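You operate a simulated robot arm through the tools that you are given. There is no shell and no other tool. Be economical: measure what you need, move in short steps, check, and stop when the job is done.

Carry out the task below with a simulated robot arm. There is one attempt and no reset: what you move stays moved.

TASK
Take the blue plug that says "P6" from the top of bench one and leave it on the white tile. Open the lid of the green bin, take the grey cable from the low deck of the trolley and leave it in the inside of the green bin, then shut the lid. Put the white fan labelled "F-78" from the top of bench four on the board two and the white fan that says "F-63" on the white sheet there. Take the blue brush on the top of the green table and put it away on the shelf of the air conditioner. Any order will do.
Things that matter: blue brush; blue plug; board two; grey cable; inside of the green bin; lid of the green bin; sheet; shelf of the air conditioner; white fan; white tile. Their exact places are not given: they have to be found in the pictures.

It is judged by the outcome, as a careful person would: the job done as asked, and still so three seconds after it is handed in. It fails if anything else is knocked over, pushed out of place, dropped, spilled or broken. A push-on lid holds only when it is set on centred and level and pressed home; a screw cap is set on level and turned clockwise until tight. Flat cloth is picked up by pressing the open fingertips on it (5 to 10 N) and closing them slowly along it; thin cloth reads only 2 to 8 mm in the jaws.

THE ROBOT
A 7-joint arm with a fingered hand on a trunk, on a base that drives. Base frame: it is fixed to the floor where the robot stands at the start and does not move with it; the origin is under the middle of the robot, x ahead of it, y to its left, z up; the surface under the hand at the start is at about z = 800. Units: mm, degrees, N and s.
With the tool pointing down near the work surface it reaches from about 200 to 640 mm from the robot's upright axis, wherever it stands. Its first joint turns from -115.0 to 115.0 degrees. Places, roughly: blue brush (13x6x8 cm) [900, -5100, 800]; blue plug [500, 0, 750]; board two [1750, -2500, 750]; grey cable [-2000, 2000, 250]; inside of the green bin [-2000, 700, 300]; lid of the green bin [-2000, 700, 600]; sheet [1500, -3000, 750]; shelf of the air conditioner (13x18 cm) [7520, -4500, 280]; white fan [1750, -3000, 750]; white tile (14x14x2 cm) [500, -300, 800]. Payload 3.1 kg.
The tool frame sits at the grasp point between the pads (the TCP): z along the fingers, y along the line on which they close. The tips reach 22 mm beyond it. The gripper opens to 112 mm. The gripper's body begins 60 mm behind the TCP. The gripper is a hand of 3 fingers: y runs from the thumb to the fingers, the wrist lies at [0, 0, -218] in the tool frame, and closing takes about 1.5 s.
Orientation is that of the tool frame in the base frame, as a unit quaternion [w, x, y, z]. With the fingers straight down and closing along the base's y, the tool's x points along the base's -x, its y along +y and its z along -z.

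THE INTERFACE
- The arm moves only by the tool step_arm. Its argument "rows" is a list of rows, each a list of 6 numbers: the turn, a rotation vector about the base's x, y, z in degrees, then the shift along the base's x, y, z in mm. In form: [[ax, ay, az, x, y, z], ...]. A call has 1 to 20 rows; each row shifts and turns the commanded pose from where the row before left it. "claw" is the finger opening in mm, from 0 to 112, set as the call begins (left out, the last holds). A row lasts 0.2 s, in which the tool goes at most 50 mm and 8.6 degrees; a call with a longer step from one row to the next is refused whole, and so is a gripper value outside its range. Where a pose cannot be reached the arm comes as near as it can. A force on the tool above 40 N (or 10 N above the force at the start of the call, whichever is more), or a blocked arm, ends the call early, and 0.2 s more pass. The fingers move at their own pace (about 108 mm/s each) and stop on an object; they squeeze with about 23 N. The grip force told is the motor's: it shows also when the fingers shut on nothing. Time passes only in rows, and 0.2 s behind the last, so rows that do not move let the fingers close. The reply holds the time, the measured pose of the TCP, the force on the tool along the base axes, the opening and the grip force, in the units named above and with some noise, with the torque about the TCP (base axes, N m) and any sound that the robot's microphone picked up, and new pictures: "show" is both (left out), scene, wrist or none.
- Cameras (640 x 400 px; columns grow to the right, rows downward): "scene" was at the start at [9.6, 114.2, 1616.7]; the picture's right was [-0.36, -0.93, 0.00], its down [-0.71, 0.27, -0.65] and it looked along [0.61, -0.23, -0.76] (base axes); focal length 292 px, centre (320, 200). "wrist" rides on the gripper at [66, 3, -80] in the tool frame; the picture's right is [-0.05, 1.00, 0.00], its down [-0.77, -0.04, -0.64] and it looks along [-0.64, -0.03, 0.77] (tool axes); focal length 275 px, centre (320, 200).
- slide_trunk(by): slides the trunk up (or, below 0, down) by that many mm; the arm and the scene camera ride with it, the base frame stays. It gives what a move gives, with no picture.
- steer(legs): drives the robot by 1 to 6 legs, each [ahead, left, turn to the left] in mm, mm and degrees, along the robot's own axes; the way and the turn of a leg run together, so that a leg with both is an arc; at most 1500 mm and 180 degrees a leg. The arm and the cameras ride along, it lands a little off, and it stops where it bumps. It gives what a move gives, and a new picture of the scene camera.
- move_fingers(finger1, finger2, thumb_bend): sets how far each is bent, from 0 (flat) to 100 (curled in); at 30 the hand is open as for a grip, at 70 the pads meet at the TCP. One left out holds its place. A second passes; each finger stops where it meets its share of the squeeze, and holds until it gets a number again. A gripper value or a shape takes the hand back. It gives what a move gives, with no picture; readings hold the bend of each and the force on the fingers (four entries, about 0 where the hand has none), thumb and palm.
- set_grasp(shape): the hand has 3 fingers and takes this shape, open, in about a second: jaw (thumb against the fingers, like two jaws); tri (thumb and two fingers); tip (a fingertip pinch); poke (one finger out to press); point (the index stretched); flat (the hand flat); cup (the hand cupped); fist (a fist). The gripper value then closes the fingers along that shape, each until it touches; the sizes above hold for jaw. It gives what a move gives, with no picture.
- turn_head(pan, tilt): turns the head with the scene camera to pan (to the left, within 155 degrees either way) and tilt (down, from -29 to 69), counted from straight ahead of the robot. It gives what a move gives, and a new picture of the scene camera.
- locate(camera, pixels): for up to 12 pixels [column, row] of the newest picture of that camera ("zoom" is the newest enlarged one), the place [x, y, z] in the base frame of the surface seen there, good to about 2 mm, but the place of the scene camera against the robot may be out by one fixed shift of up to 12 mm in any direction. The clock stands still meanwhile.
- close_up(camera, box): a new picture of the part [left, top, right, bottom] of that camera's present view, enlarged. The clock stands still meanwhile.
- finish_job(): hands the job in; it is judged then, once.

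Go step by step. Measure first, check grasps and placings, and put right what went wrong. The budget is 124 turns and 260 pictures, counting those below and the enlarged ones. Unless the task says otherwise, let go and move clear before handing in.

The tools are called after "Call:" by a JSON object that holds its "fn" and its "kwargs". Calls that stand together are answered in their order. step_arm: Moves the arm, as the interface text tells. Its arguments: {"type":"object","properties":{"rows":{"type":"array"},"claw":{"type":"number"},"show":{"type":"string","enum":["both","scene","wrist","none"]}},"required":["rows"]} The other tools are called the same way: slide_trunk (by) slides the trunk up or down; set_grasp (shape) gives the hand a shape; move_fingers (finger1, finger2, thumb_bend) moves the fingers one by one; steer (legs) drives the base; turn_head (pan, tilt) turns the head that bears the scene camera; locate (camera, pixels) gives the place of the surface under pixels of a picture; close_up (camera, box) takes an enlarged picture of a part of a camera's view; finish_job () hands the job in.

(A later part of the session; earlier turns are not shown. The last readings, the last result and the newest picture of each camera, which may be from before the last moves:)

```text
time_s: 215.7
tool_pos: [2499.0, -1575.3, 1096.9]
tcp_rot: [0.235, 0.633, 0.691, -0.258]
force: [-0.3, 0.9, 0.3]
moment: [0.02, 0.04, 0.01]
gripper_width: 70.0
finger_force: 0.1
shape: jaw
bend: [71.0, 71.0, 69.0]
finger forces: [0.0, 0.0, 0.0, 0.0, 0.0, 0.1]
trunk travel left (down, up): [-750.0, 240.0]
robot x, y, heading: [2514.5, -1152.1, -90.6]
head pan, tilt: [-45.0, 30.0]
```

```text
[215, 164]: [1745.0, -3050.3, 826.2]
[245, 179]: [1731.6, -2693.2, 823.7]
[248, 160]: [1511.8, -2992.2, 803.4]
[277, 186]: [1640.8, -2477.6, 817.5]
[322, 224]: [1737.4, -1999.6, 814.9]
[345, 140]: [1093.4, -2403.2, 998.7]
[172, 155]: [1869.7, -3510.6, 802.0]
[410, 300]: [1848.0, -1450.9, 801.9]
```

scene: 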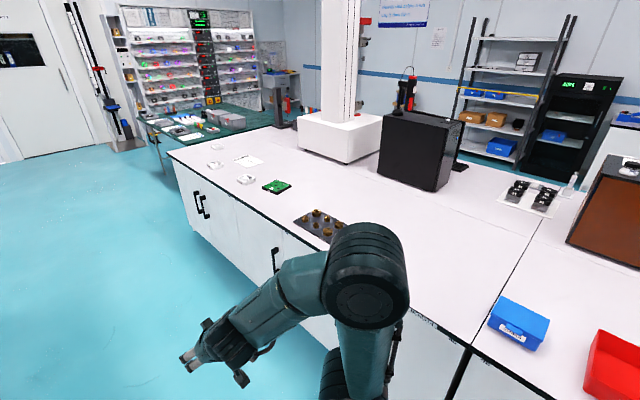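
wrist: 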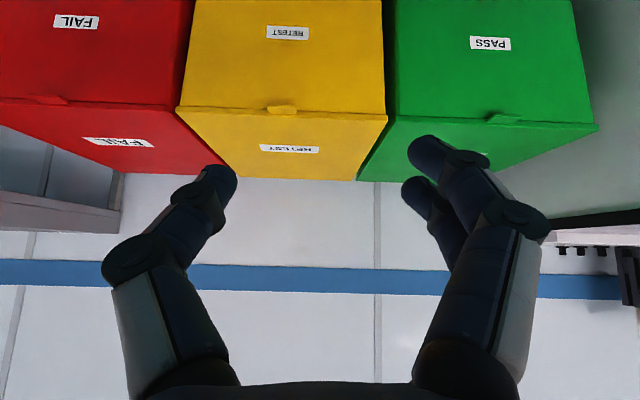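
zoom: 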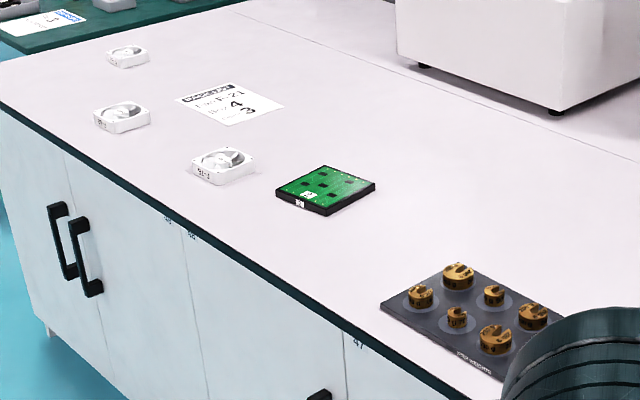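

Three fans, the sheet at (1512,−2992) and the green board at (1640,−2478) are there. I drive alongside and face the bench.

Call:
{"fn": "steer", "kwargs": {"legs": [[1500, 0, 0], [0, 0, -89.4], [200, 0, 0]]}}

Call:
{"fn": "turn_head", "kwargs": {"pan": 5, "tilt": 45}}

```text
time_s: 228.1
tool_pos: [1845.7, -2618.2, 1096.4]
tcp_rot: [-0.021, 0.937, 0.031, -0.348]
force: [0.4, -0.9, 0.2]
moment: [0.02, -0.04, -0.01]
gripper_width: 70.2
finger_force: 0.0
shape: jaw
bend: [71.0, 71.0, 69.0]
finger forces: [0.0, 0.0, 0.1, 0.0, 0.0, 0.1]
trunk travel left (down, up): [-750.0, 240.0]
robot x, y, heading: [2271.7, -2643.3, 178.2]
head pan, tilt: [-45.0, 30.0]
```

scene: 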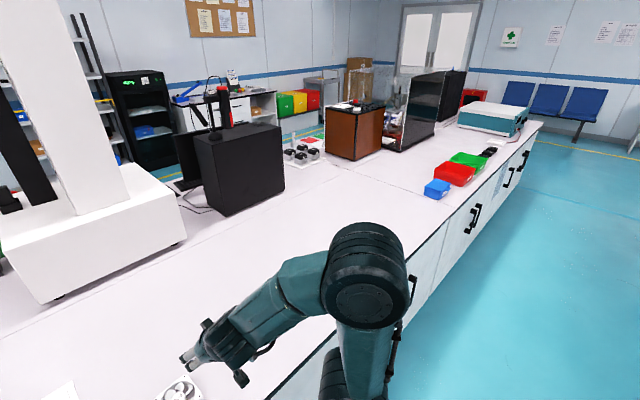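

```text
time_s: 229.3
tool_pos: [1847.0, -2618.7, 1096.4]
tcp_rot: [-0.019, 0.937, 0.031, -0.348]
force: [-0.1, -0.2, 0.7]
moment: [-0.03, -0.02, 0.0]
gripper_width: 70.2
finger_force: 0.1
shape: jaw
bend: [71.0, 71.0, 69.0]
finger forces: [0.0, 0.0, 0.1, 0.0, 0.0, 0.0]
trunk travel left (down, up): [-750.0, 240.0]
robot x, y, heading: [2265.5, -2639.3, 178.0]
head pan, tilt: [5.0, 45.0]
```

scene: 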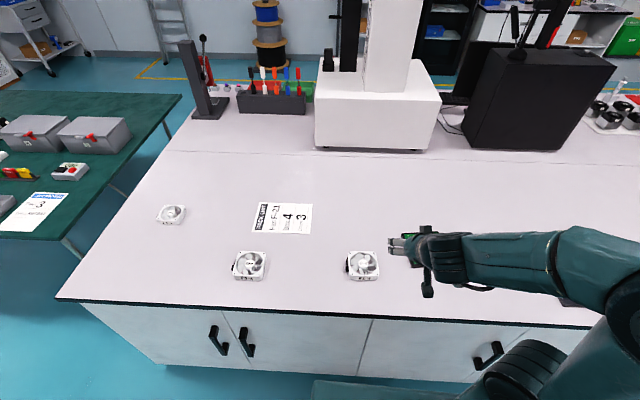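

Three fans are at (171,214), (249,265) and (362,265), with the sheet at (282,218). I zoom to read the labels.

Call:
{"fn": "close_up", "kwargs": {"camera": "scene", "box": [215, 195, 395, 295]}}

Call:
{"fn": "close_up", "kwargs": {"camera": "scene", "box": [140, 190, 210, 240]}}

Call:
{"fn": "step_arm", "kwargs": {"rows": [[0, 0, 0, 0, 0, 0]], "show": "wrist"}}

```text
3.56 times, centred on (305, 245) of scene
```

zoom: 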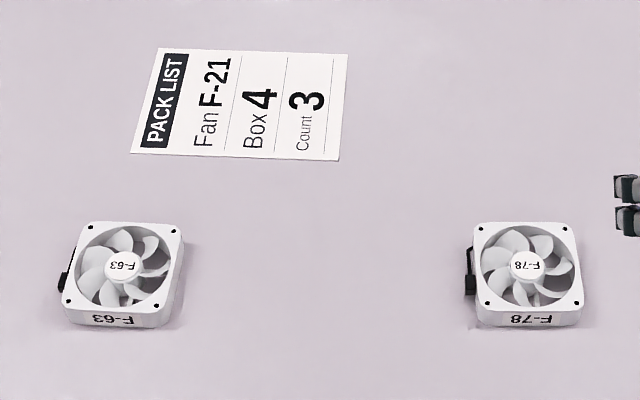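

```text
8.00 times, centred on (175, 215) of scene
```

zoom: 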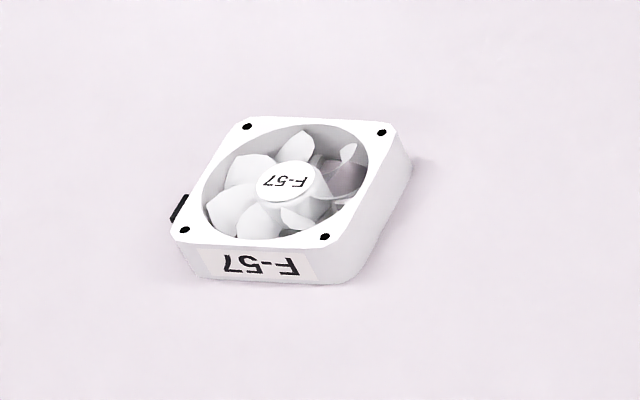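

```text
time_s: 229.7
tool_pos: [1847.2, -2617.7, 1097.1]
tcp_rot: [-0.021, 0.937, 0.032, -0.348]
force: [-0.1, 0.2, 0.0]
moment: [0.0, 0.01, -0.01]
gripper_width: 70.2
finger_force: 0.0
shape: jaw
bend: [71.0, 71.0, 69.0]
finger forces: [0.1, 0.0, 0.0, 0.0, 0.0, 0.0]
trunk travel left (down, up): [-750.0, 240.0]
robot x, y, heading: [2266.6, -2642.5, 178.1]
head pan, tilt: [5.0, 45.0]
```

wrist: 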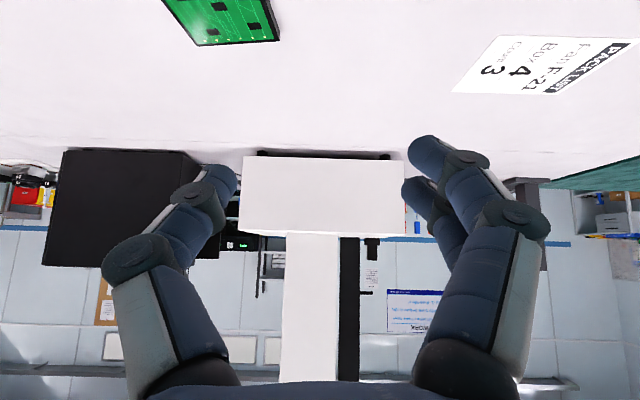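

The near-right fan is F-78 and the left one F-63; the sheet is the pack list. I point the hand straight down to view fan F-78 and the green board.

Call:
{"fn": "step_arm", "kwargs": {"rows": [[0, -8.1, 0, 0, 5, 0], [0, -8.1, 0, 0, 5, 0], [0, -8.1, 0, 0, 5, 0], [0, -8.1, 0, 0, 5, -10], [0, -8.1, 0, 0, 5, -10], [0, 0, -3.8, 0, 0, 0], [0, 0, 0, 0, 0, 0]]}}

```text
time_s: 231.3
tool_pos: [1883.4, -2620.3, 1059.5]
tcp_rot: [-0.028, 0.96, 0.0, -0.28]
force: [0.0, 0.4, -0.3]
moment: [-0.01, -0.01, -0.01]
gripper_width: 70.0
finger_force: 0.0
shape: jaw
bend: [71.0, 71.0, 69.0]
finger forces: [0.0, 0.1, 0.0, 0.0, 0.0, 0.1]
out of reach, approached as far as the arm can: row 1, 2, 3, 4, 5
trunk travel left (down, up): [-750.0, 240.0]
robot x, y, heading: [2264.5, -2642.0, 178.2]
head pan, tilt: [5.0, 45.0]
```

scene: 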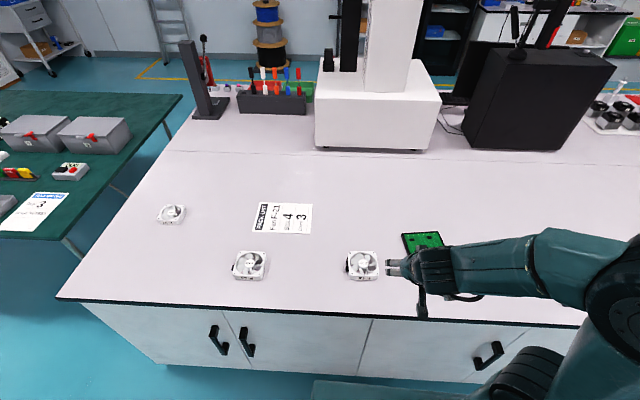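
wrist: 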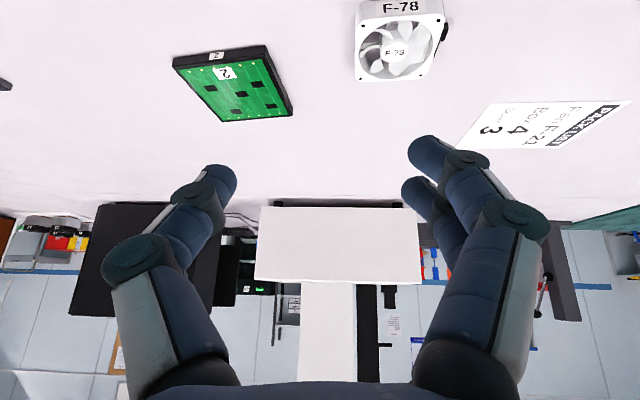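

The green board bears a "2". The arm is too folded, so I reach forward while finishing the pitch.

Call:
{"fn": "step_arm", "kwargs": {"rows": [[0, 0, 0, -30, 0, 0], [0, 0, 0, -30, 0, 0], [0, -8.1, 0, -30, 0, 0], [0, -8.1, 0, -30, 0, 0], [0, -8.1, 0, -20, 0, 0], [0, -8.1, 0, -10, 0, 0], [0, 0, 0, 0, 0, 0]]}}

```text
time_s: 232.9
tool_pos: [1742.2, -2649.5, 1079.2]
tcp_rot: [0.025, 0.942, 0.01, -0.333]
force: [-0.7, -0.1, 0.1]
moment: [0.02, 0.0, -0.02]
gripper_width: 70.4
finger_force: 0.0
shape: jaw
bend: [71.0, 71.0, 69.0]
finger forces: [0.0, 0.0, 0.0, 0.0, 0.1, 0.1]
out of reach, approached as far as the arm can: row 1, 2, 3, 4, 5, 6
trunk travel left (down, up): [-750.0, 240.0]
robot x, y, heading: [2265.1, -2642.7, 178.1]
head pan, tilt: [5.0, 45.0]
```

scene: 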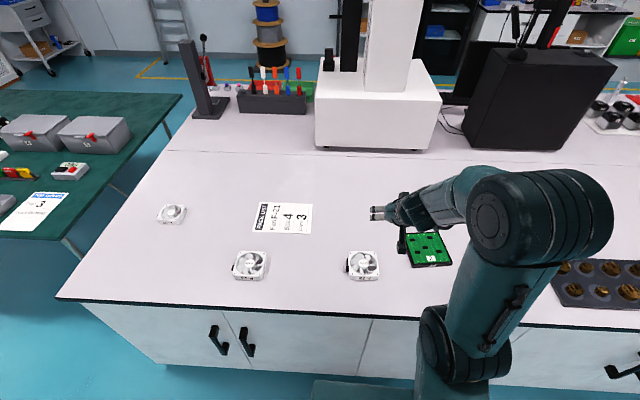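
wrist: 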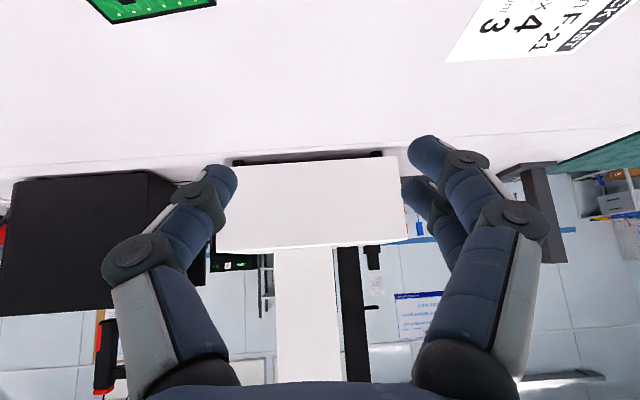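

The readings stay pitched about 39°; the commanded pose may have run ahead of the arm. I test with one small turn back.

Call:
{"fn": "step_arm", "kwargs": {"rows": [[0, 0, 0, 0, 0, 0]], "show": "none"}}

Call:
{"fn": "step_arm", "kwargs": {"rows": [[0, 4, 0, 0, 0, 0], [0, 0, 0, 0, 0, 0]], "show": "none"}}

```text
time_s: 233.3
tool_pos: [1743.0, -2648.9, 1079.3]
tcp_rot: [0.025, 0.942, 0.01, -0.333]
force: [-0.6, 0.0, -0.6]
moment: [-0.01, -0.02, 0.01]
gripper_width: 70.2
finger_force: 0.0
shape: jaw
bend: [71.0, 71.0, 69.0]
finger forces: [0.0, 0.0, 0.2, 0.0, 0.1, 0.0]
trunk travel left (down, up): [-750.0, 240.0]
robot x, y, heading: [2266.2, -2643.9, 178.2]
head pan, tilt: [5.0, 45.0]
```

```text
time_s: 233.9
tool_pos: [1739.8, -2648.2, 1078.7]
tcp_rot: [0.021, 0.938, 0.009, -0.346]
force: [0.3, -0.4, 1.1]
moment: [0.0, 0.01, 0.01]
gripper_width: 70.1
finger_force: 0.1
shape: jaw
bend: [71.0, 71.0, 69.0]
finger forces: [0.0, 0.0, 0.1, 0.0, 0.0, 0.0]
out of reach, approached as far as the arm can: row 1
trunk travel left (down, up): [-750.0, 240.0]
robot x, y, heading: [2268.2, -2643.4, 178.2]
head pan, tilt: [5.0, 45.0]
```

Still limited, so I stretch the arm out to unfold the elbow before pitching down.

Call:
{"fn": "step_arm", "kwargs": {"rows": [[0, 0, 0, -35, 0, 0], [0, 0, 0, -35, 0, 0], [0, 0, 0, -35, 0, 0], [0, 0, 0, -35, 0, 0], [0, 0, 0, -35, 0, 0], [0, 0, 0, -35, 0, 0], [0, -4, 0, 0, 0, 0], [0, -4, 0, 0, 0, 0], [0, 0, 0, 0, 0, 0]]}}

```text
time_s: 235.9
tool_pos: [1528.5, -2648.3, 1077.8]
tcp_rot: [0.025, 0.954, 0.009, -0.3]
force: [-0.4, 0.9, 0.0]
moment: [0.01, -0.03, 0.04]
gripper_width: 70.1
finger_force: 0.0
shape: jaw
bend: [71.0, 71.0, 69.0]
finger forces: [0.0, 0.0, 0.1, 0.0, 0.1, 0.0]
trunk travel left (down, up): [-750.0, 240.0]
robot x, y, heading: [2269.9, -2641.6, 178.4]
head pan, tilt: [5.0, 45.0]
```

scene: 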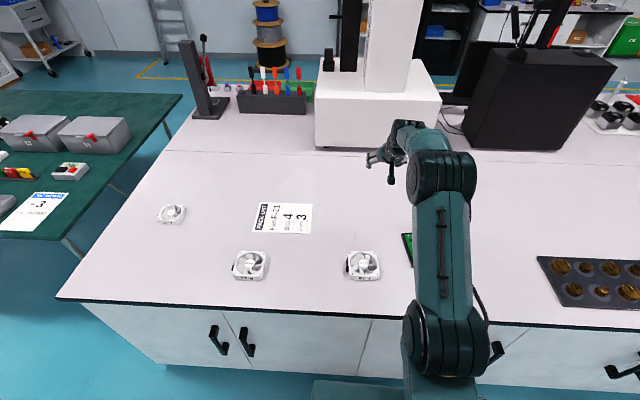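
wrist: 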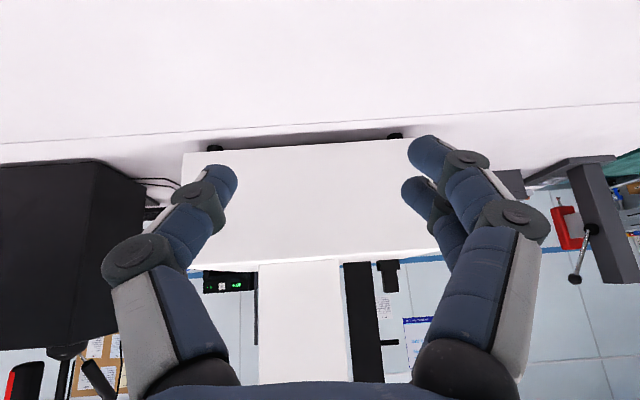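

Unstuck, with no reach warnings. I pitch the rest of the way down while drawing back over F-78.

Call:
{"fn": "step_arm", "kwargs": {"rows": [[0, 0, 0, 30, 0, -10], [0, -7, 0, 30, 0, -10], [0, -7, 0, 30, 0, -10], [0, -7, 0, 30, -5, -10], [0, -7, 0, 30, -5, -10], [0, -7, 0, 30, -5, -10], [0, 0, -2, 20, -10, -10], [0, 0, 0, 0, 0, 0]]}}

```text
time_s: 237.7
tool_pos: [1734.0, -2671.7, 1008.7]
tcp_rot: [0.026, 1.0, -0.017, 0.001]
force: [-0.6, -1.4, 0.3]
moment: [-0.01, 0.03, 0.0]
gripper_width: 70.2
finger_force: 0.0
shape: jaw
bend: [71.0, 71.0, 69.0]
finger forces: [0.0, 0.0, 0.1, 0.0, 0.1, 0.0]
trunk travel left (down, up): [-750.0, 240.0]
robot x, y, heading: [2266.6, -2644.1, 178.3]
head pan, tilt: [5.0, 45.0]
```

scene: 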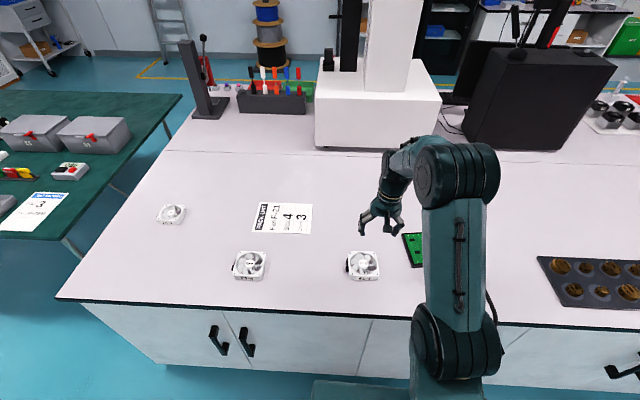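
wrist: 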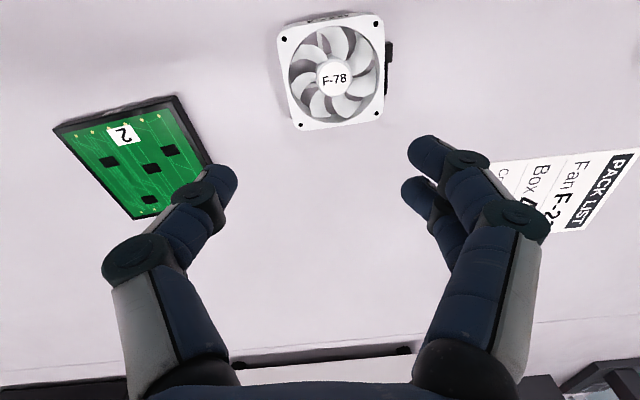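

The hand points straight down; F-78 is at (332,75) and board 2 at (135,150). I measure both and the sheet.

Call:
{"fn": "locate", "kwargs": {"camera": "wrist", "pixels": [[280, 32], [380, 20], [295, 125], [382, 112], [332, 78], [390, 60], [60, 132], [175, 97], [134, 215], [208, 160], [135, 150], [345, 128]]}}

Call:
{"fn": "locate", "kwargs": {"camera": "scene", "pixels": [[249, 262], [261, 203], [312, 206], [255, 231], [307, 234], [283, 218], [240, 275], [268, 252]]}}

Call:
{"fn": "close_up", "kwargs": {"camera": "wrist", "box": [30, 0, 420, 240]}}

```text
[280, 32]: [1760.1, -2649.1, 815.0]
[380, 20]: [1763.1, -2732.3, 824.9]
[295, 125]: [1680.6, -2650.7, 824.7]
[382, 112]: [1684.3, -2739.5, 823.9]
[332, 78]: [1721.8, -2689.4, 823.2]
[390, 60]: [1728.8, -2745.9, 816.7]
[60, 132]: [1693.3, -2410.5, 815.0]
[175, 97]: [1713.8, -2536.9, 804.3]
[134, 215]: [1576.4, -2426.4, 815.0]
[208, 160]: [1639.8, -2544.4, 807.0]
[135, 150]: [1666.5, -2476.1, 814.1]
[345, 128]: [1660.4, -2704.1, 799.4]
```

```text
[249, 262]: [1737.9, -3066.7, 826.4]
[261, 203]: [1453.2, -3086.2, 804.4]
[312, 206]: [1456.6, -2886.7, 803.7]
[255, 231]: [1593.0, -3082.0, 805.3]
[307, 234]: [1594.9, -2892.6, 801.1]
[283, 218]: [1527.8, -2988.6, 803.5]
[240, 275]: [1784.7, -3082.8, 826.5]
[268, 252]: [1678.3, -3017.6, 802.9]
```

```text
1.64 times, centred on (225, 120) of wrist
```

zoom: 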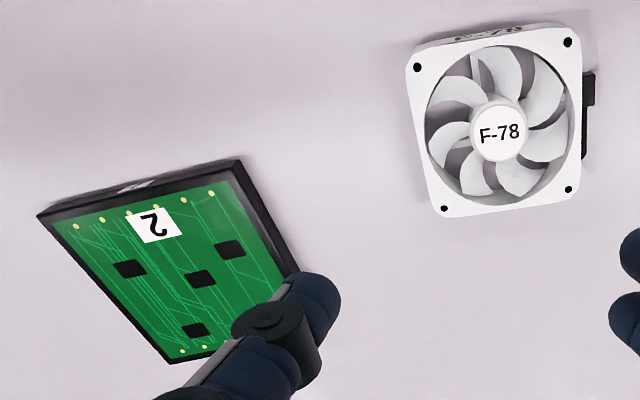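

F-78 is 80 mm square, centred at (1722,−2693), top 824, with its connector on the −y side, so I grip along x. I turn the hand 90° above it.

Call:
{"fn": "step_arm", "kwargs": {"rows": [[3, 0, 0, -2, -4, 0], [0, 0, 8.3, -1, -2, 0], [0, 0, 8.3, -1, -2, 0], [0, 0, 8.3, -1, -2, 0], [0, 0, 8.3, -1, -2, 0], [0, 0, 8.3, -1, -2, 0], [0, 0, 8.3, -1, -2, 0], [0, 0, 8.3, -1, -2, -10], [0, 0, 8.3, -1, -2, -10], [0, 0, 8.3, -1, -2, -10], [0, 0, 8.3, 0, 0, -10], [0, 0, 8.3, 0, 0, -10], [0, 0, 0, 0, 0, 0]], "claw": 110}}

```text
time_s: 240.5
tool_pos: [1719.8, -2694.3, 956.7]
tcp_rot: [0.001, 0.71, 0.705, 0.0]
force: [0.7, -0.3, 0.2]
moment: [0.0, 0.03, -0.01]
gripper_width: 110.0
finger_force: 0.1
shape: jaw
bend: [34.0, 34.0, 32.0]
finger forces: [0.0, 0.1, 0.0, 0.0, 0.0, 0.0]
trunk travel left (down, up): [-750.0, 240.0]
robot x, y, heading: [2265.7, -2640.6, 178.2]
head pan, tilt: [5.0, 45.0]
```

scene: 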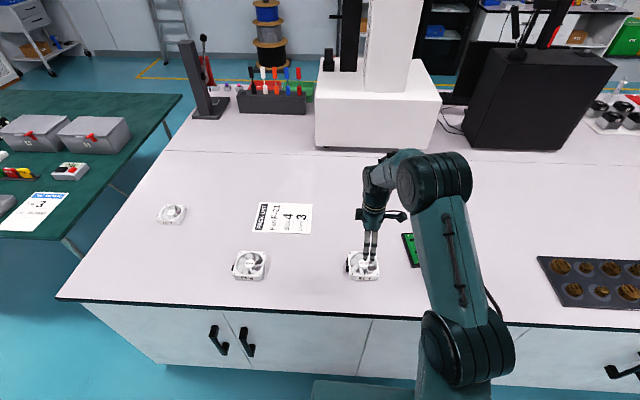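
wrist: 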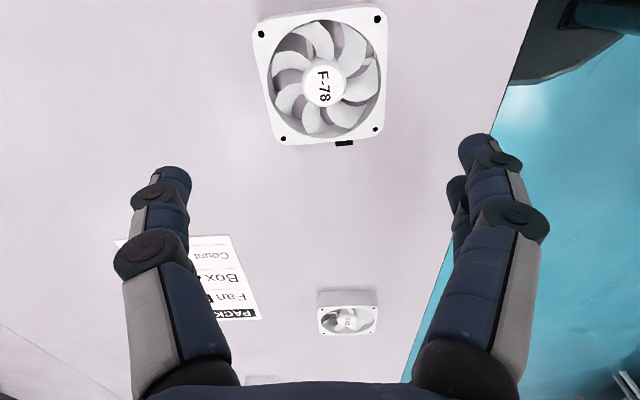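

I measure F-78's corners from this view.

Call:
{"fn": "locate", "kwargs": {"camera": "wrist", "pixels": [[262, 34], [378, 20], [282, 138], [376, 129], [322, 80]]}}

```text
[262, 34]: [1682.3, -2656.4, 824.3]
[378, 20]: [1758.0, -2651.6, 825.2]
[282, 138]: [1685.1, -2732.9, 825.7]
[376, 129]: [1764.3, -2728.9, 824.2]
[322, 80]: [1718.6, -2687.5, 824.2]
```

The fan is centred at (1722,−2692.5), turned about 3°. I align and lower to 826.

Call:
{"fn": "step_arm", "kwargs": {"rows": [[0, 0, 3, 2.5, 1.8, 0], [0, 0, 0, 0, 0, -40], [0, 0, 0, 0, 0, -40], [0, 0, 0, 0, 0, -30], [0, 0, 0, 0, 0, -14], [0, 0, 0, 0, 0, -6], [0, 0, 0, 0, 0, 0]], "show": "wrist"}}

```text
time_s: 242.1
tool_pos: [1722.5, -2692.9, 826.6]
tcp_rot: [0.001, 0.692, 0.722, 0.0]
force: [-1.0, 0.8, -0.9]
moment: [0.0, 0.0, 0.0]
gripper_width: 110.0
finger_force: 0.0
shape: jaw
bend: [34.0, 34.0, 32.0]
finger forces: [0.0, 0.0, 0.0, 0.0, 0.1, 0.0]
trunk travel left (down, up): [-750.0, 240.0]
robot x, y, heading: [2270.4, -2641.6, 178.2]
head pan, tilt: [5.0, 45.0]
```

wrist: 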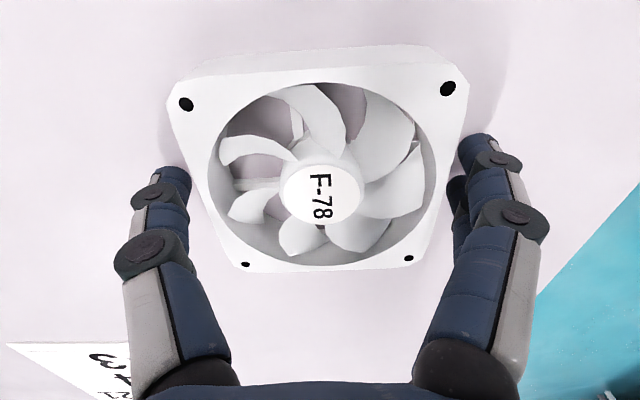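

The fan sits between thumb and fingers. I close on it.

Call:
{"fn": "step_arm", "kwargs": {"rows": [[0, 0, 0, 0, 0, 0], [0, 0, 0, 0, 0, 0], [0, 0, 0, 0, 0, 0], [0, 0, 0, 0, 0, 0], [0, 0, 0, 0, 0, 0], [0, 0, 0, 0, 0, 0]], "claw": 0, "show": "none"}}

Call:
{"fn": "step_arm", "kwargs": {"rows": [[0, 0, 0, 0, 0, 10], [0, 0, 0, 0, 0, 25], [0, 0, 0, 0, 0, 35], [0, 0, 0, 0, 0, 30], [0, 0, 0, 0, 0, 0]]}}

```text
time_s: 243.5
tool_pos: [1723.2, -2693.8, 826.2]
tcp_rot: [0.0, 0.692, 0.722, 0.0]
force: [0.7, -0.1, 0.1]
moment: [0.0, 0.01, 0.03]
gripper_width: 88.0
finger_force: 23.2
shape: jaw
bend: [62.0, 61.0, 56.0]
finger forces: [10.3, 10.1, 0.0, 0.1, 20.5, 0.0]
trunk travel left (down, up): [-750.0, 240.0]
robot x, y, heading: [2268.1, -2640.6, 178.2]
head pan, tilt: [5.0, 45.0]
```

```text
time_s: 244.7
tool_pos: [1725.1, -2693.2, 928.1]
tcp_rot: [0.001, 0.692, 0.722, 0.001]
force: [0.9, -1.1, -0.1]
moment: [0.0, 0.0, -0.02]
gripper_width: 87.7
finger_force: 22.9
shape: jaw
bend: [62.0, 61.0, 56.0]
finger forces: [10.3, 10.1, 0.0, 0.0, 20.4, 0.0]
trunk travel left (down, up): [-750.0, 240.0]
robot x, y, heading: [2270.3, -2641.0, 178.0]
head pan, tilt: [5.0, 45.0]
```

scene: 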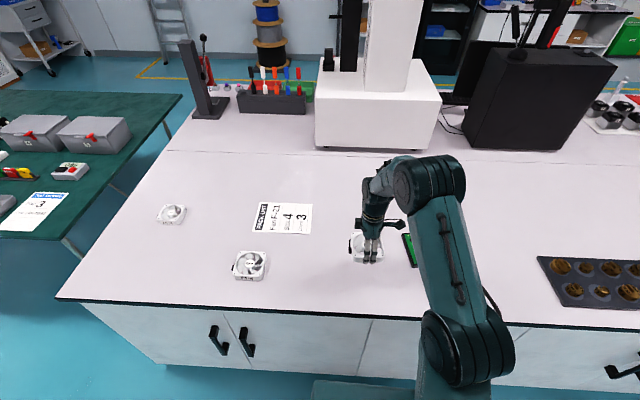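
wrist: 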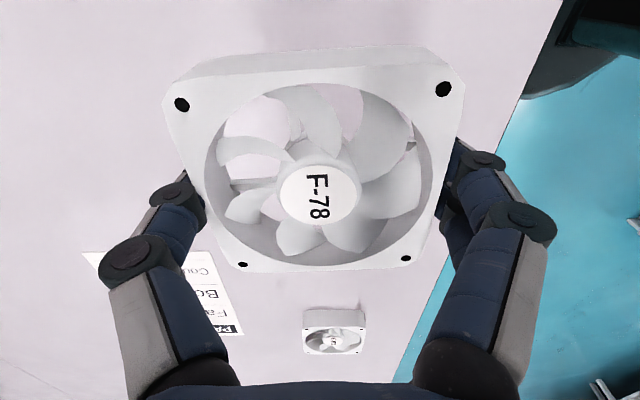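

F-78 is held level. I drive ahead 60 mm and move it over board 2, centred at about (1645,−2482).

Call:
{"fn": "steer", "kwargs": {"legs": [[60, 0, 0]]}}

Call:
{"fn": "step_arm", "kwargs": {"rows": [[0, 0, 1, -3, 35, 0], [0, 0, 1, -3, 35, 0], [0, 0, 1, -3, 35, 0], [0, 0, 1, -4, 35, 0], [0, 0, 1, -4, 35, 0], [0, 0, 0, -3, 34, 0], [0, 0, 0, 0, 0, 0]]}}

```text
time_s: 245.6
tool_pos: [1665.9, -2689.7, 927.8]
tcp_rot: [0.0, 0.693, 0.721, 0.0]
force: [-0.1, -0.2, -1.6]
moment: [0.0, -0.04, 0.0]
gripper_width: 87.7
finger_force: 22.9
shape: jaw
bend: [62.0, 61.0, 56.0]
finger forces: [10.2, 10.1, 0.1, 0.0, 20.4, 0.1]
trunk travel left (down, up): [-750.0, 240.0]
robot x, y, heading: [2210.2, -2640.9, 178.2]
head pan, tilt: [5.0, 45.0]
```

scene: 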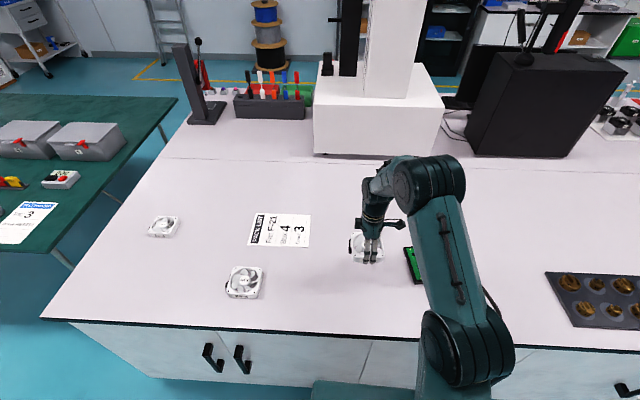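

```text
time_s: 247.2
tool_pos: [1663.2, -2601.1, 929.2]
tcp_rot: [-0.002, 0.676, 0.737, 0.002]
force: [0.5, -0.7, -0.6]
moment: [0.0, -0.01, 0.01]
gripper_width: 87.2
finger_force: 23.0
shape: jaw
bend: [62.0, 62.0, 56.0]
finger forces: [10.3, 10.2, 0.1, 0.1, 20.6, 0.0]
out of reach, approached as far as the arm can: row 3, 4, 5, 6
trunk travel left (down, up): [-750.0, 240.0]
robot x, y, heading: [2208.7, -2640.7, 178.1]
head pan, tilt: [5.0, 45.0]
```

scene: 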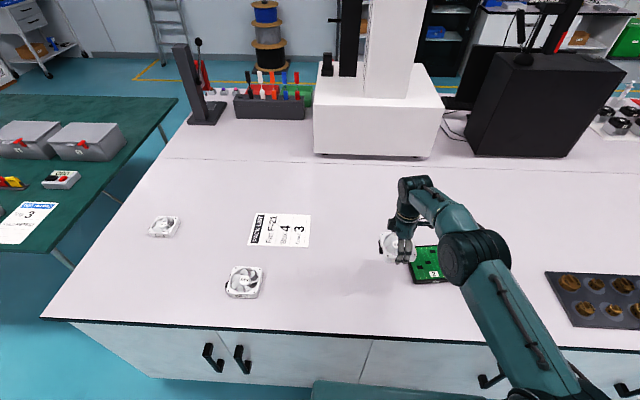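
wrist: 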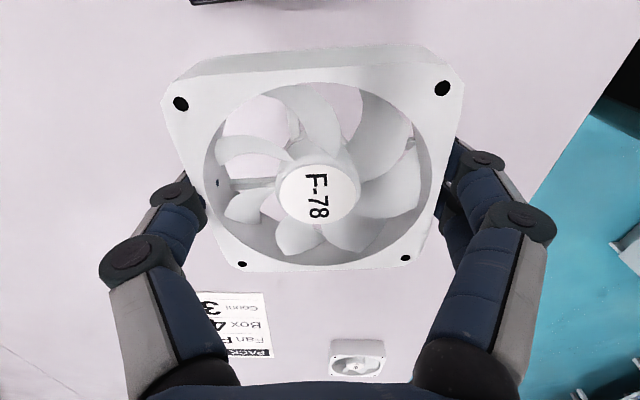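

The wrist roll limits sideways reach, so I carry the fan over the board by driving right 119 mm and ahead 18 mm.

Call:
{"fn": "steer", "kwargs": {"legs": [[18, -119, 0]]}}

Call:
{"fn": "step_arm", "kwargs": {"rows": [[0, 0, 0, 0, 0, 0]], "show": "wrist"}}

Call:
{"fn": "close_up", "kwargs": {"camera": "scene", "box": [340, 180, 500, 300]}}

```text
time_s: 248.5
tool_pos: [1648.8, -2482.0, 930.2]
tcp_rot: [-0.002, 0.675, 0.738, 0.002]
force: [0.0, 0.2, -1.1]
moment: [-0.01, -0.05, -0.03]
gripper_width: 87.4
finger_force: 23.7
shape: jaw
bend: [62.0, 62.0, 56.0]
finger forces: [10.4, 10.2, 0.1, 0.1, 20.7, 0.0]
trunk travel left (down, up): [-750.0, 240.0]
robot x, y, heading: [2193.5, -2520.5, 178.3]
head pan, tilt: [5.0, 45.0]
```

scene: 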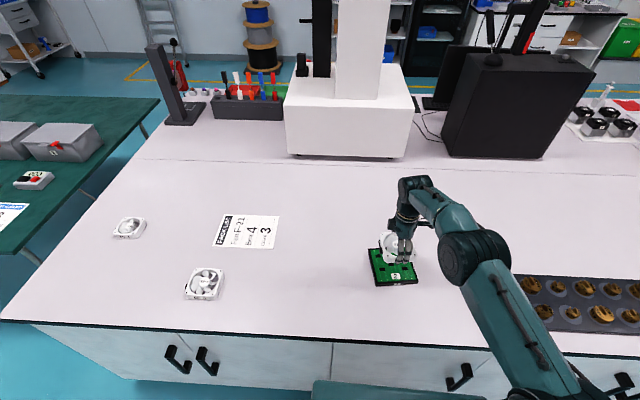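

```text
time_s: 248.9
tool_pos: [1649.3, -2482.8, 930.0]
tcp_rot: [-0.001, 0.675, 0.738, 0.002]
force: [0.0, -0.8, -1.0]
moment: [0.02, -0.02, 0.02]
gripper_width: 87.6
finger_force: 23.1
shape: jaw
bend: [62.0, 62.0, 56.0]
finger forces: [10.4, 10.2, 0.0, 0.0, 20.6, 0.0]
trunk travel left (down, up): [-750.0, 240.0]
robot x, y, heading: [2199.3, -2519.9, 178.2]
head pan, tilt: [5.0, 45.0]
```

wrist: 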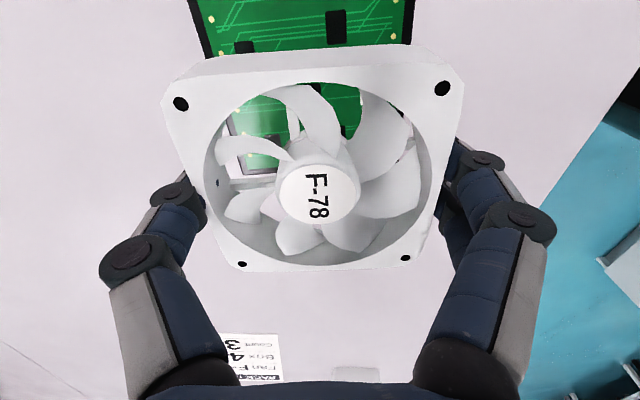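

```text
3.33 times, centred on (420, 240) of scene
```

zoom: 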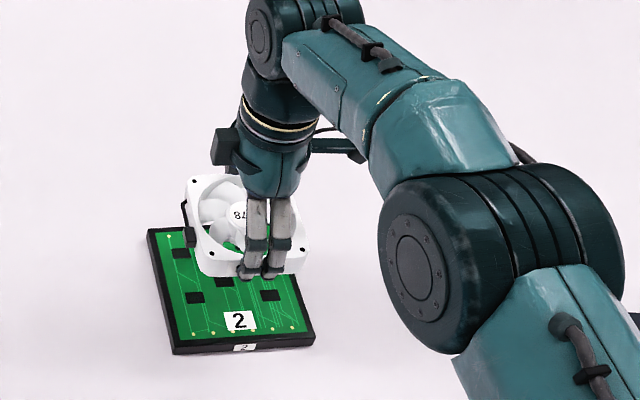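

I verify the board's corners from the scene zoom against the fan.

Call:
{"fn": "locate", "kwargs": {"camera": "zoom", "pixels": [[152, 235], [176, 345], [310, 335], [200, 300], [195, 185], [210, 272], [300, 262]]}}

Call:
{"fn": "locate", "kwargs": {"camera": "wrist", "pixels": [[207, 55], [250, 172], [225, 120], [405, 40], [375, 20], [240, 165]]}}

```text
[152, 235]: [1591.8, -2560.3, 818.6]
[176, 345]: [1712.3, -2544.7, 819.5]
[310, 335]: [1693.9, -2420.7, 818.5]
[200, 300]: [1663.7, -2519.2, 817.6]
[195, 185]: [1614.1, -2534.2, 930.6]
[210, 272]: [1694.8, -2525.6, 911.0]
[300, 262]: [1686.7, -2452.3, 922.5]
```

```text
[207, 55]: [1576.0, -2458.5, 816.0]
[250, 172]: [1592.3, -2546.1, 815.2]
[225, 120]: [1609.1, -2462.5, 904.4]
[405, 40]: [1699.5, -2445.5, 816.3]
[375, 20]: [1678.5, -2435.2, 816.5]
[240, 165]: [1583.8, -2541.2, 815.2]
```

The board's centre is about (1643,−2481), right under the fan. I lower to 844, then touch down gently.

Call:
{"fn": "step_arm", "kwargs": {"rows": [[0, 0, 0, -5, 1, -30], [0, 0, 0, 0, 0, -30], [0, 0, 0, 0, 0, -20], [0, 0, 0, 0, 0, -5], [0, 0, 0, 0, 0, -2], [0, 0, 0, 0, 0, -1], [0, 0, 0, 0, 0, 0]]}}

```text
time_s: 250.5
tool_pos: [1643.8, -2481.5, 842.8]
tcp_rot: [-0.004, 0.676, 0.737, 0.003]
force: [1.3, -0.1, 2.4]
moment: [-0.02, -0.07, -0.02]
gripper_width: 87.5
finger_force: 23.1
shape: jaw
bend: [62.0, 62.0, 56.0]
finger forces: [10.5, 10.4, 0.0, 0.1, 20.4, 0.1]
trunk travel left (down, up): [-750.0, 240.0]
robot x, y, heading: [2193.7, -2521.7, 178.3]
head pan, tilt: [5.0, 45.0]
```

scene: 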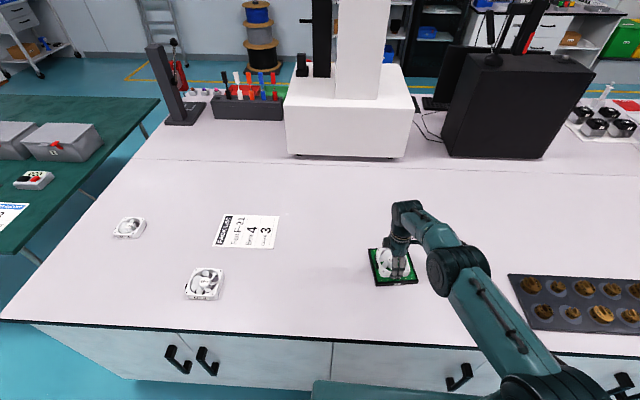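
wrist: 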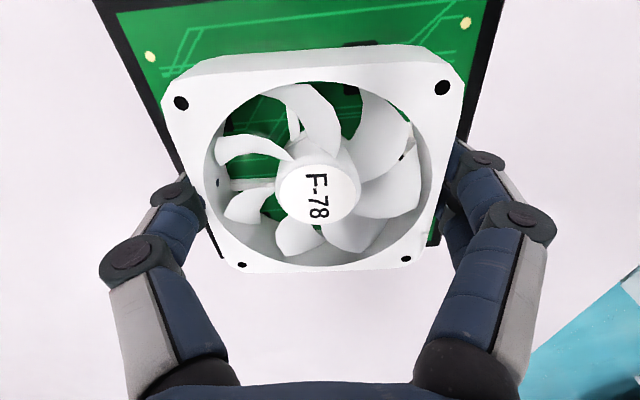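

Touchdown shows 2.4 N, and the fan is within the board's edges. I open and rise.

Call:
{"fn": "step_arm", "kwargs": {"rows": [[0, 0, 0, 0, 0, 0], [0, 0, 0, 0, 0, 0], [0, 0, 0, 0, 0, 0], [0, 0, 0, 0, 0, 0], [0, 0, 0, 0, 0, 15], [0, 0, 0, 0, 0, 40], [0, 0, 0, 0, 0, 40], [0, 0, 0, 0, 0, 40], [0, 0, 0, 0, 0, 0]], "claw": 110}}

```text
time_s: 252.5
tool_pos: [1642.3, -2481.6, 978.0]
tcp_rot: [-0.003, 0.676, 0.737, 0.002]
force: [0.4, 0.3, -0.7]
moment: [-0.02, 0.03, 0.01]
gripper_width: 109.9
finger_force: 0.2
shape: jaw
bend: [34.0, 34.0, 32.0]
finger forces: [0.1, 0.0, 0.1, 0.0, 0.0, 0.0]
trunk travel left (down, up): [-750.0, 240.0]
robot x, y, heading: [2198.2, -2516.3, 178.2]
head pan, tilt: [5.0, 45.0]
```

scene: 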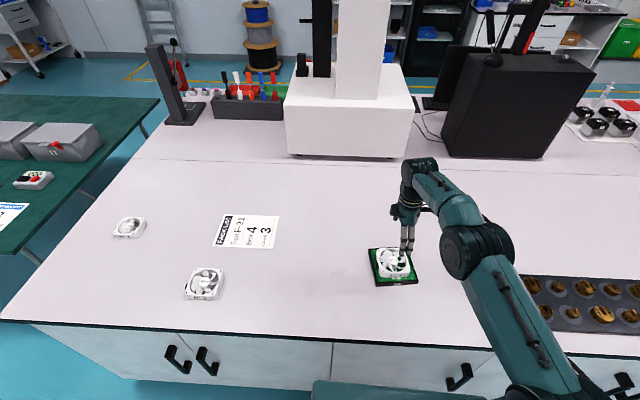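
wrist: 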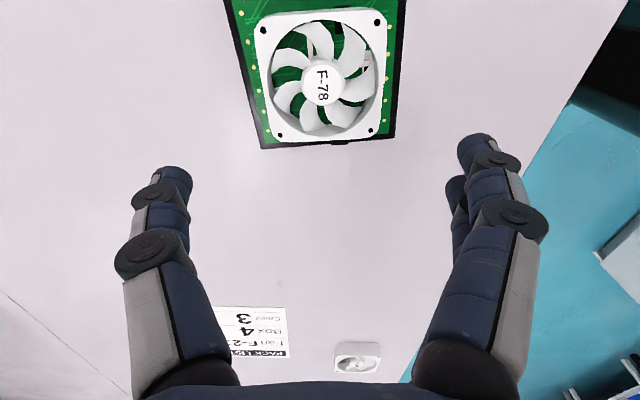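

F-78 sits squarely on board 2. Next I drive left along the bench to F-63.

Call:
{"fn": "steer", "kwargs": {"legs": [[0, 560, 1.8], [40, 0, 0]]}}

Call:
{"fn": "step_arm", "kwargs": {"rows": [[0, 0, -3, 30, 0, 0], [0, 0, 0, 35, 0, 0], [0, 0, 0, 35, 0, 0], [0, 0, 0, 30, 0, 0], [0, 0, 0, 0, 0, 0]]}}

```text
time_s: 256.2
tool_pos: [1590.4, -3056.9, 977.7]
tcp_rot: [-0.002, 0.667, 0.745, 0.003]
force: [-0.4, -0.1, -0.2]
moment: [-0.01, -0.03, 0.01]
gripper_width: 110.0
finger_force: 0.0
shape: jaw
bend: [34.0, 34.0, 32.0]
finger forces: [0.0, 0.0, 0.0, 0.1, 0.0, 0.0]
trunk travel left (down, up): [-750.0, 240.0]
robot x, y, heading: [2143.3, -3083.9, 179.8]
head pan, tilt: [5.0, 45.0]
```

scene: 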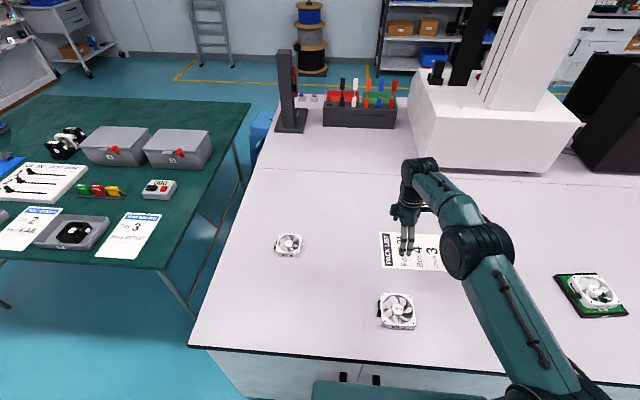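

```text
time_s: 257.4
tool_pos: [1720.4, -3057.3, 975.7]
tcp_rot: [-0.004, 0.686, 0.727, 0.001]
force: [-0.3, 1.3, 0.5]
moment: [0.0, -0.03, -0.02]
gripper_width: 109.7
finger_force: 0.1
shape: jaw
bend: [34.0, 34.0, 32.0]
finger forces: [0.1, 0.0, 0.0, 0.0, 0.0, 0.0]
trunk travel left (down, up): [-750.0, 240.0]
robot x, y, heading: [2145.2, -3077.9, 179.7]
head pan, tilt: [5.0, 45.0]
```

scene: 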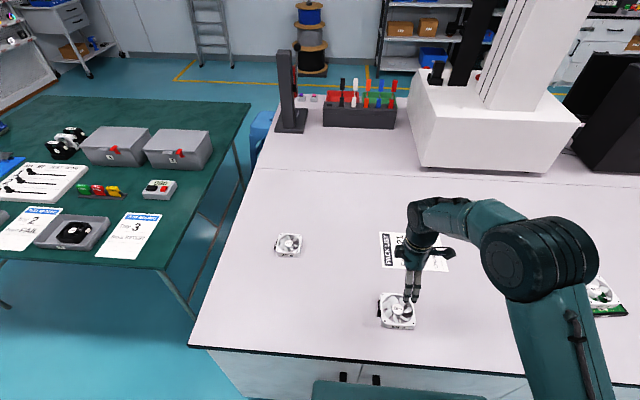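
wrist: 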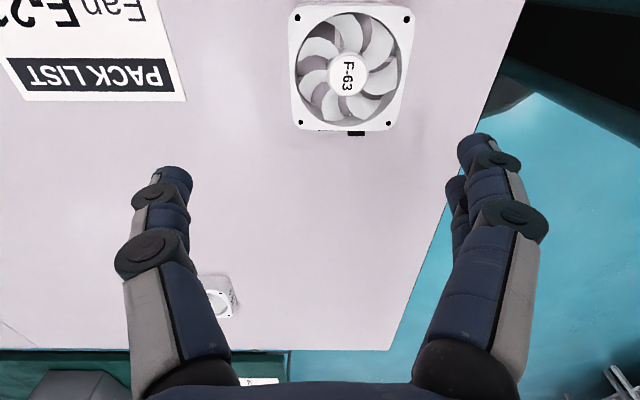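

F-63 is read at (350,68). I measure its corners and the sheet's edges.

Call:
{"fn": "locate", "kwargs": {"camera": "wrist", "pixels": [[297, 17], [406, 18], [301, 122], [389, 124], [346, 72], [185, 98], [20, 98], [160, 10]]}}

Call:
{"fn": "locate", "kwargs": {"camera": "scene", "pixels": [[381, 233], [384, 266], [448, 270], [436, 236]]}}

```text
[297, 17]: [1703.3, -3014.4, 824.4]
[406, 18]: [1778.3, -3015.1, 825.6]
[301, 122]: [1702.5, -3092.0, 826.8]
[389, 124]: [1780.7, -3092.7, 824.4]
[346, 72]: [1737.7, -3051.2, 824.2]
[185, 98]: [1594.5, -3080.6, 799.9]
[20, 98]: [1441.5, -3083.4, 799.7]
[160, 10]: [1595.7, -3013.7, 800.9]
```

```text
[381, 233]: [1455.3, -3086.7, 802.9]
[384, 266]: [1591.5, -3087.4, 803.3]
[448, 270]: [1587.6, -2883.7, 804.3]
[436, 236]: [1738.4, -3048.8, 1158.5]
```

F-63 is centred at (1741,−3053.5) and square to the axes. I align and lower.

Call:
{"fn": "step_arm", "kwargs": {"rows": [[0, 0, -3.2, 21, 4, 0], [0, 0, 0, 0, 0, -45], [0, 0, 0, 0, 0, -45], [0, 0, 0, 0, 0, -35], [0, 0, 0, 0, 0, -17], [0, 0, 0, 0, 0, -7], [0, 0, 0, 0, 0, 0]], "show": "wrist"}}

```text
time_s: 259.0
tool_pos: [1741.5, -3053.4, 827.2]
tcp_rot: [-0.002, 0.706, 0.708, 0.003]
force: [-0.4, 0.0, 0.6]
moment: [-0.02, 0.0, 0.0]
gripper_width: 110.1
finger_force: 0.1
shape: jaw
bend: [34.0, 34.0, 32.0]
finger forces: [0.0, 0.1, 0.0, 0.1, 0.0, 0.0]
trunk travel left (down, up): [-750.0, 240.0]
robot x, y, heading: [2148.5, -3080.0, 179.7]
head pan, tilt: [5.0, 45.0]
```

wrist: 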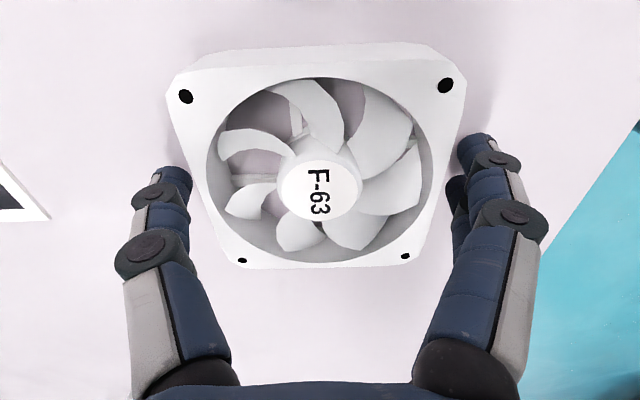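

Aligned. I close, lift, and check.

Call:
{"fn": "step_arm", "kwargs": {"rows": [[0, 0, 0, 0, 0, 0], [0, 0, 0, 0, 0, 0], [0, 0, 0, 0, 0, 0], [0, 0, 0, 0, 0, 0], [0, 0, 0, 0, 0, 0], [0, 0, 0, 0, 0, 0], [0, 0, 0, 0, 0, 10], [0, 0, 0, 0, 0, 25], [0, 0, 0, 0, 0, 30], [0, 0, 0, 0, 0, 0]], "claw": 0, "show": "wrist"}}

Call:
{"fn": "steer", "kwargs": {"legs": [[15, -72, 0]]}}

```text
time_s: 261.2
tool_pos: [1741.3, -3052.7, 892.9]
tcp_rot: [-0.003, 0.706, 0.709, 0.002]
force: [0.0, 0.9, -1.2]
moment: [0.0, -0.01, -0.01]
gripper_width: 87.8
finger_force: 23.4
shape: jaw
bend: [61.0, 62.0, 56.0]
finger forces: [10.1, 10.4, 0.0, 0.0, 20.5, 0.1]
trunk travel left (down, up): [-750.0, 240.0]
robot x, y, heading: [2147.1, -3083.0, 179.6]
head pan, tilt: [5.0, 45.0]
```

wrist: 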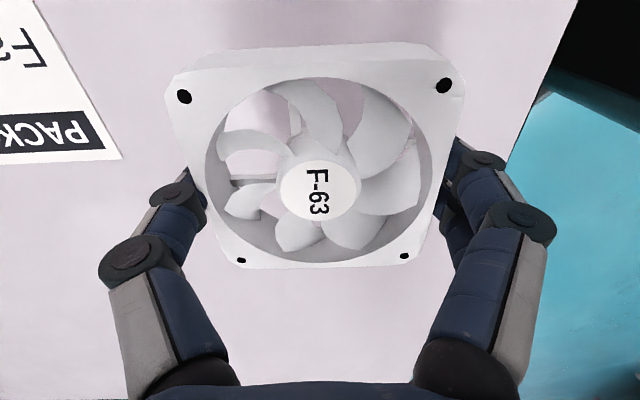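

```text
time_s: 262.2
tool_pos: [1725.1, -2981.3, 892.7]
tcp_rot: [-0.002, 0.706, 0.708, 0.003]
force: [0.8, 0.2, 0.1]
moment: [-0.02, 0.01, -0.01]
gripper_width: 87.8
finger_force: 22.4
shape: jaw
bend: [61.0, 62.0, 56.0]
finger forces: [10.0, 10.4, 0.1, 0.0, 20.6, 0.0]
trunk travel left (down, up): [-750.0, 240.0]
robot x, y, heading: [2129.0, -3013.0, 179.6]
head pan, tilt: [5.0, 45.0]
```

scene: 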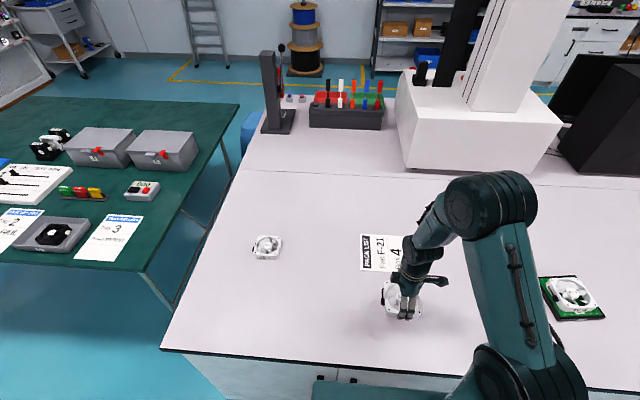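

F-63 is held. I move it 202 mm forward over the sheet's centre (1523,−2981).

Call:
{"fn": "step_arm", "kwargs": {"rows": [[0, 0, 0, -34, 0, 0], [0, 0, 0, -34, 0, 0], [0, 0, 0, -34, 0, 0], [0, 0, 0, -34, 0, 0], [0, 0, 0, -34, 0, 0], [0, 0, 0, -32, 0, 0], [0, 0, 0, 0, 0, -30], [0, 0, 0, 0, 0, 0]]}}

```text
time_s: 264.0
tool_pos: [1522.8, -2982.6, 861.4]
tcp_rot: [-0.003, 0.706, 0.708, 0.003]
force: [-0.6, 0.6, -1.2]
moment: [-0.02, -0.01, -0.01]
gripper_width: 87.9
finger_force: 23.3
shape: jaw
bend: [62.0, 62.0, 56.0]
finger forces: [10.2, 10.5, 0.1, 0.0, 20.6, 0.0]
trunk travel left (down, up): [-750.0, 240.0]
robot x, y, heading: [2128.1, -3009.7, 179.4]
head pan, tilt: [5.0, 45.0]
```

scene: 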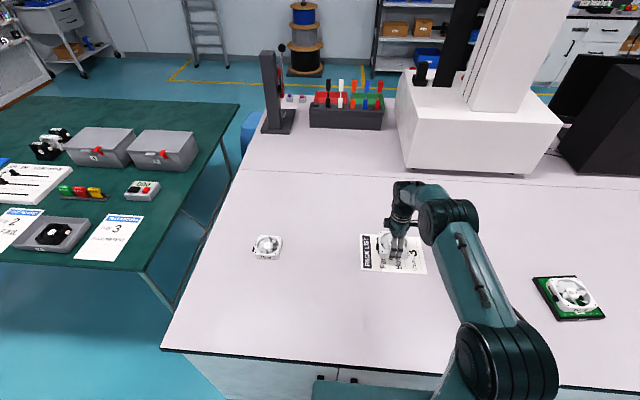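
wrist: 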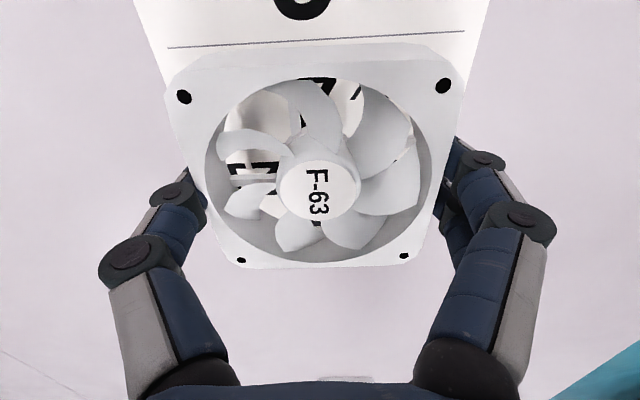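

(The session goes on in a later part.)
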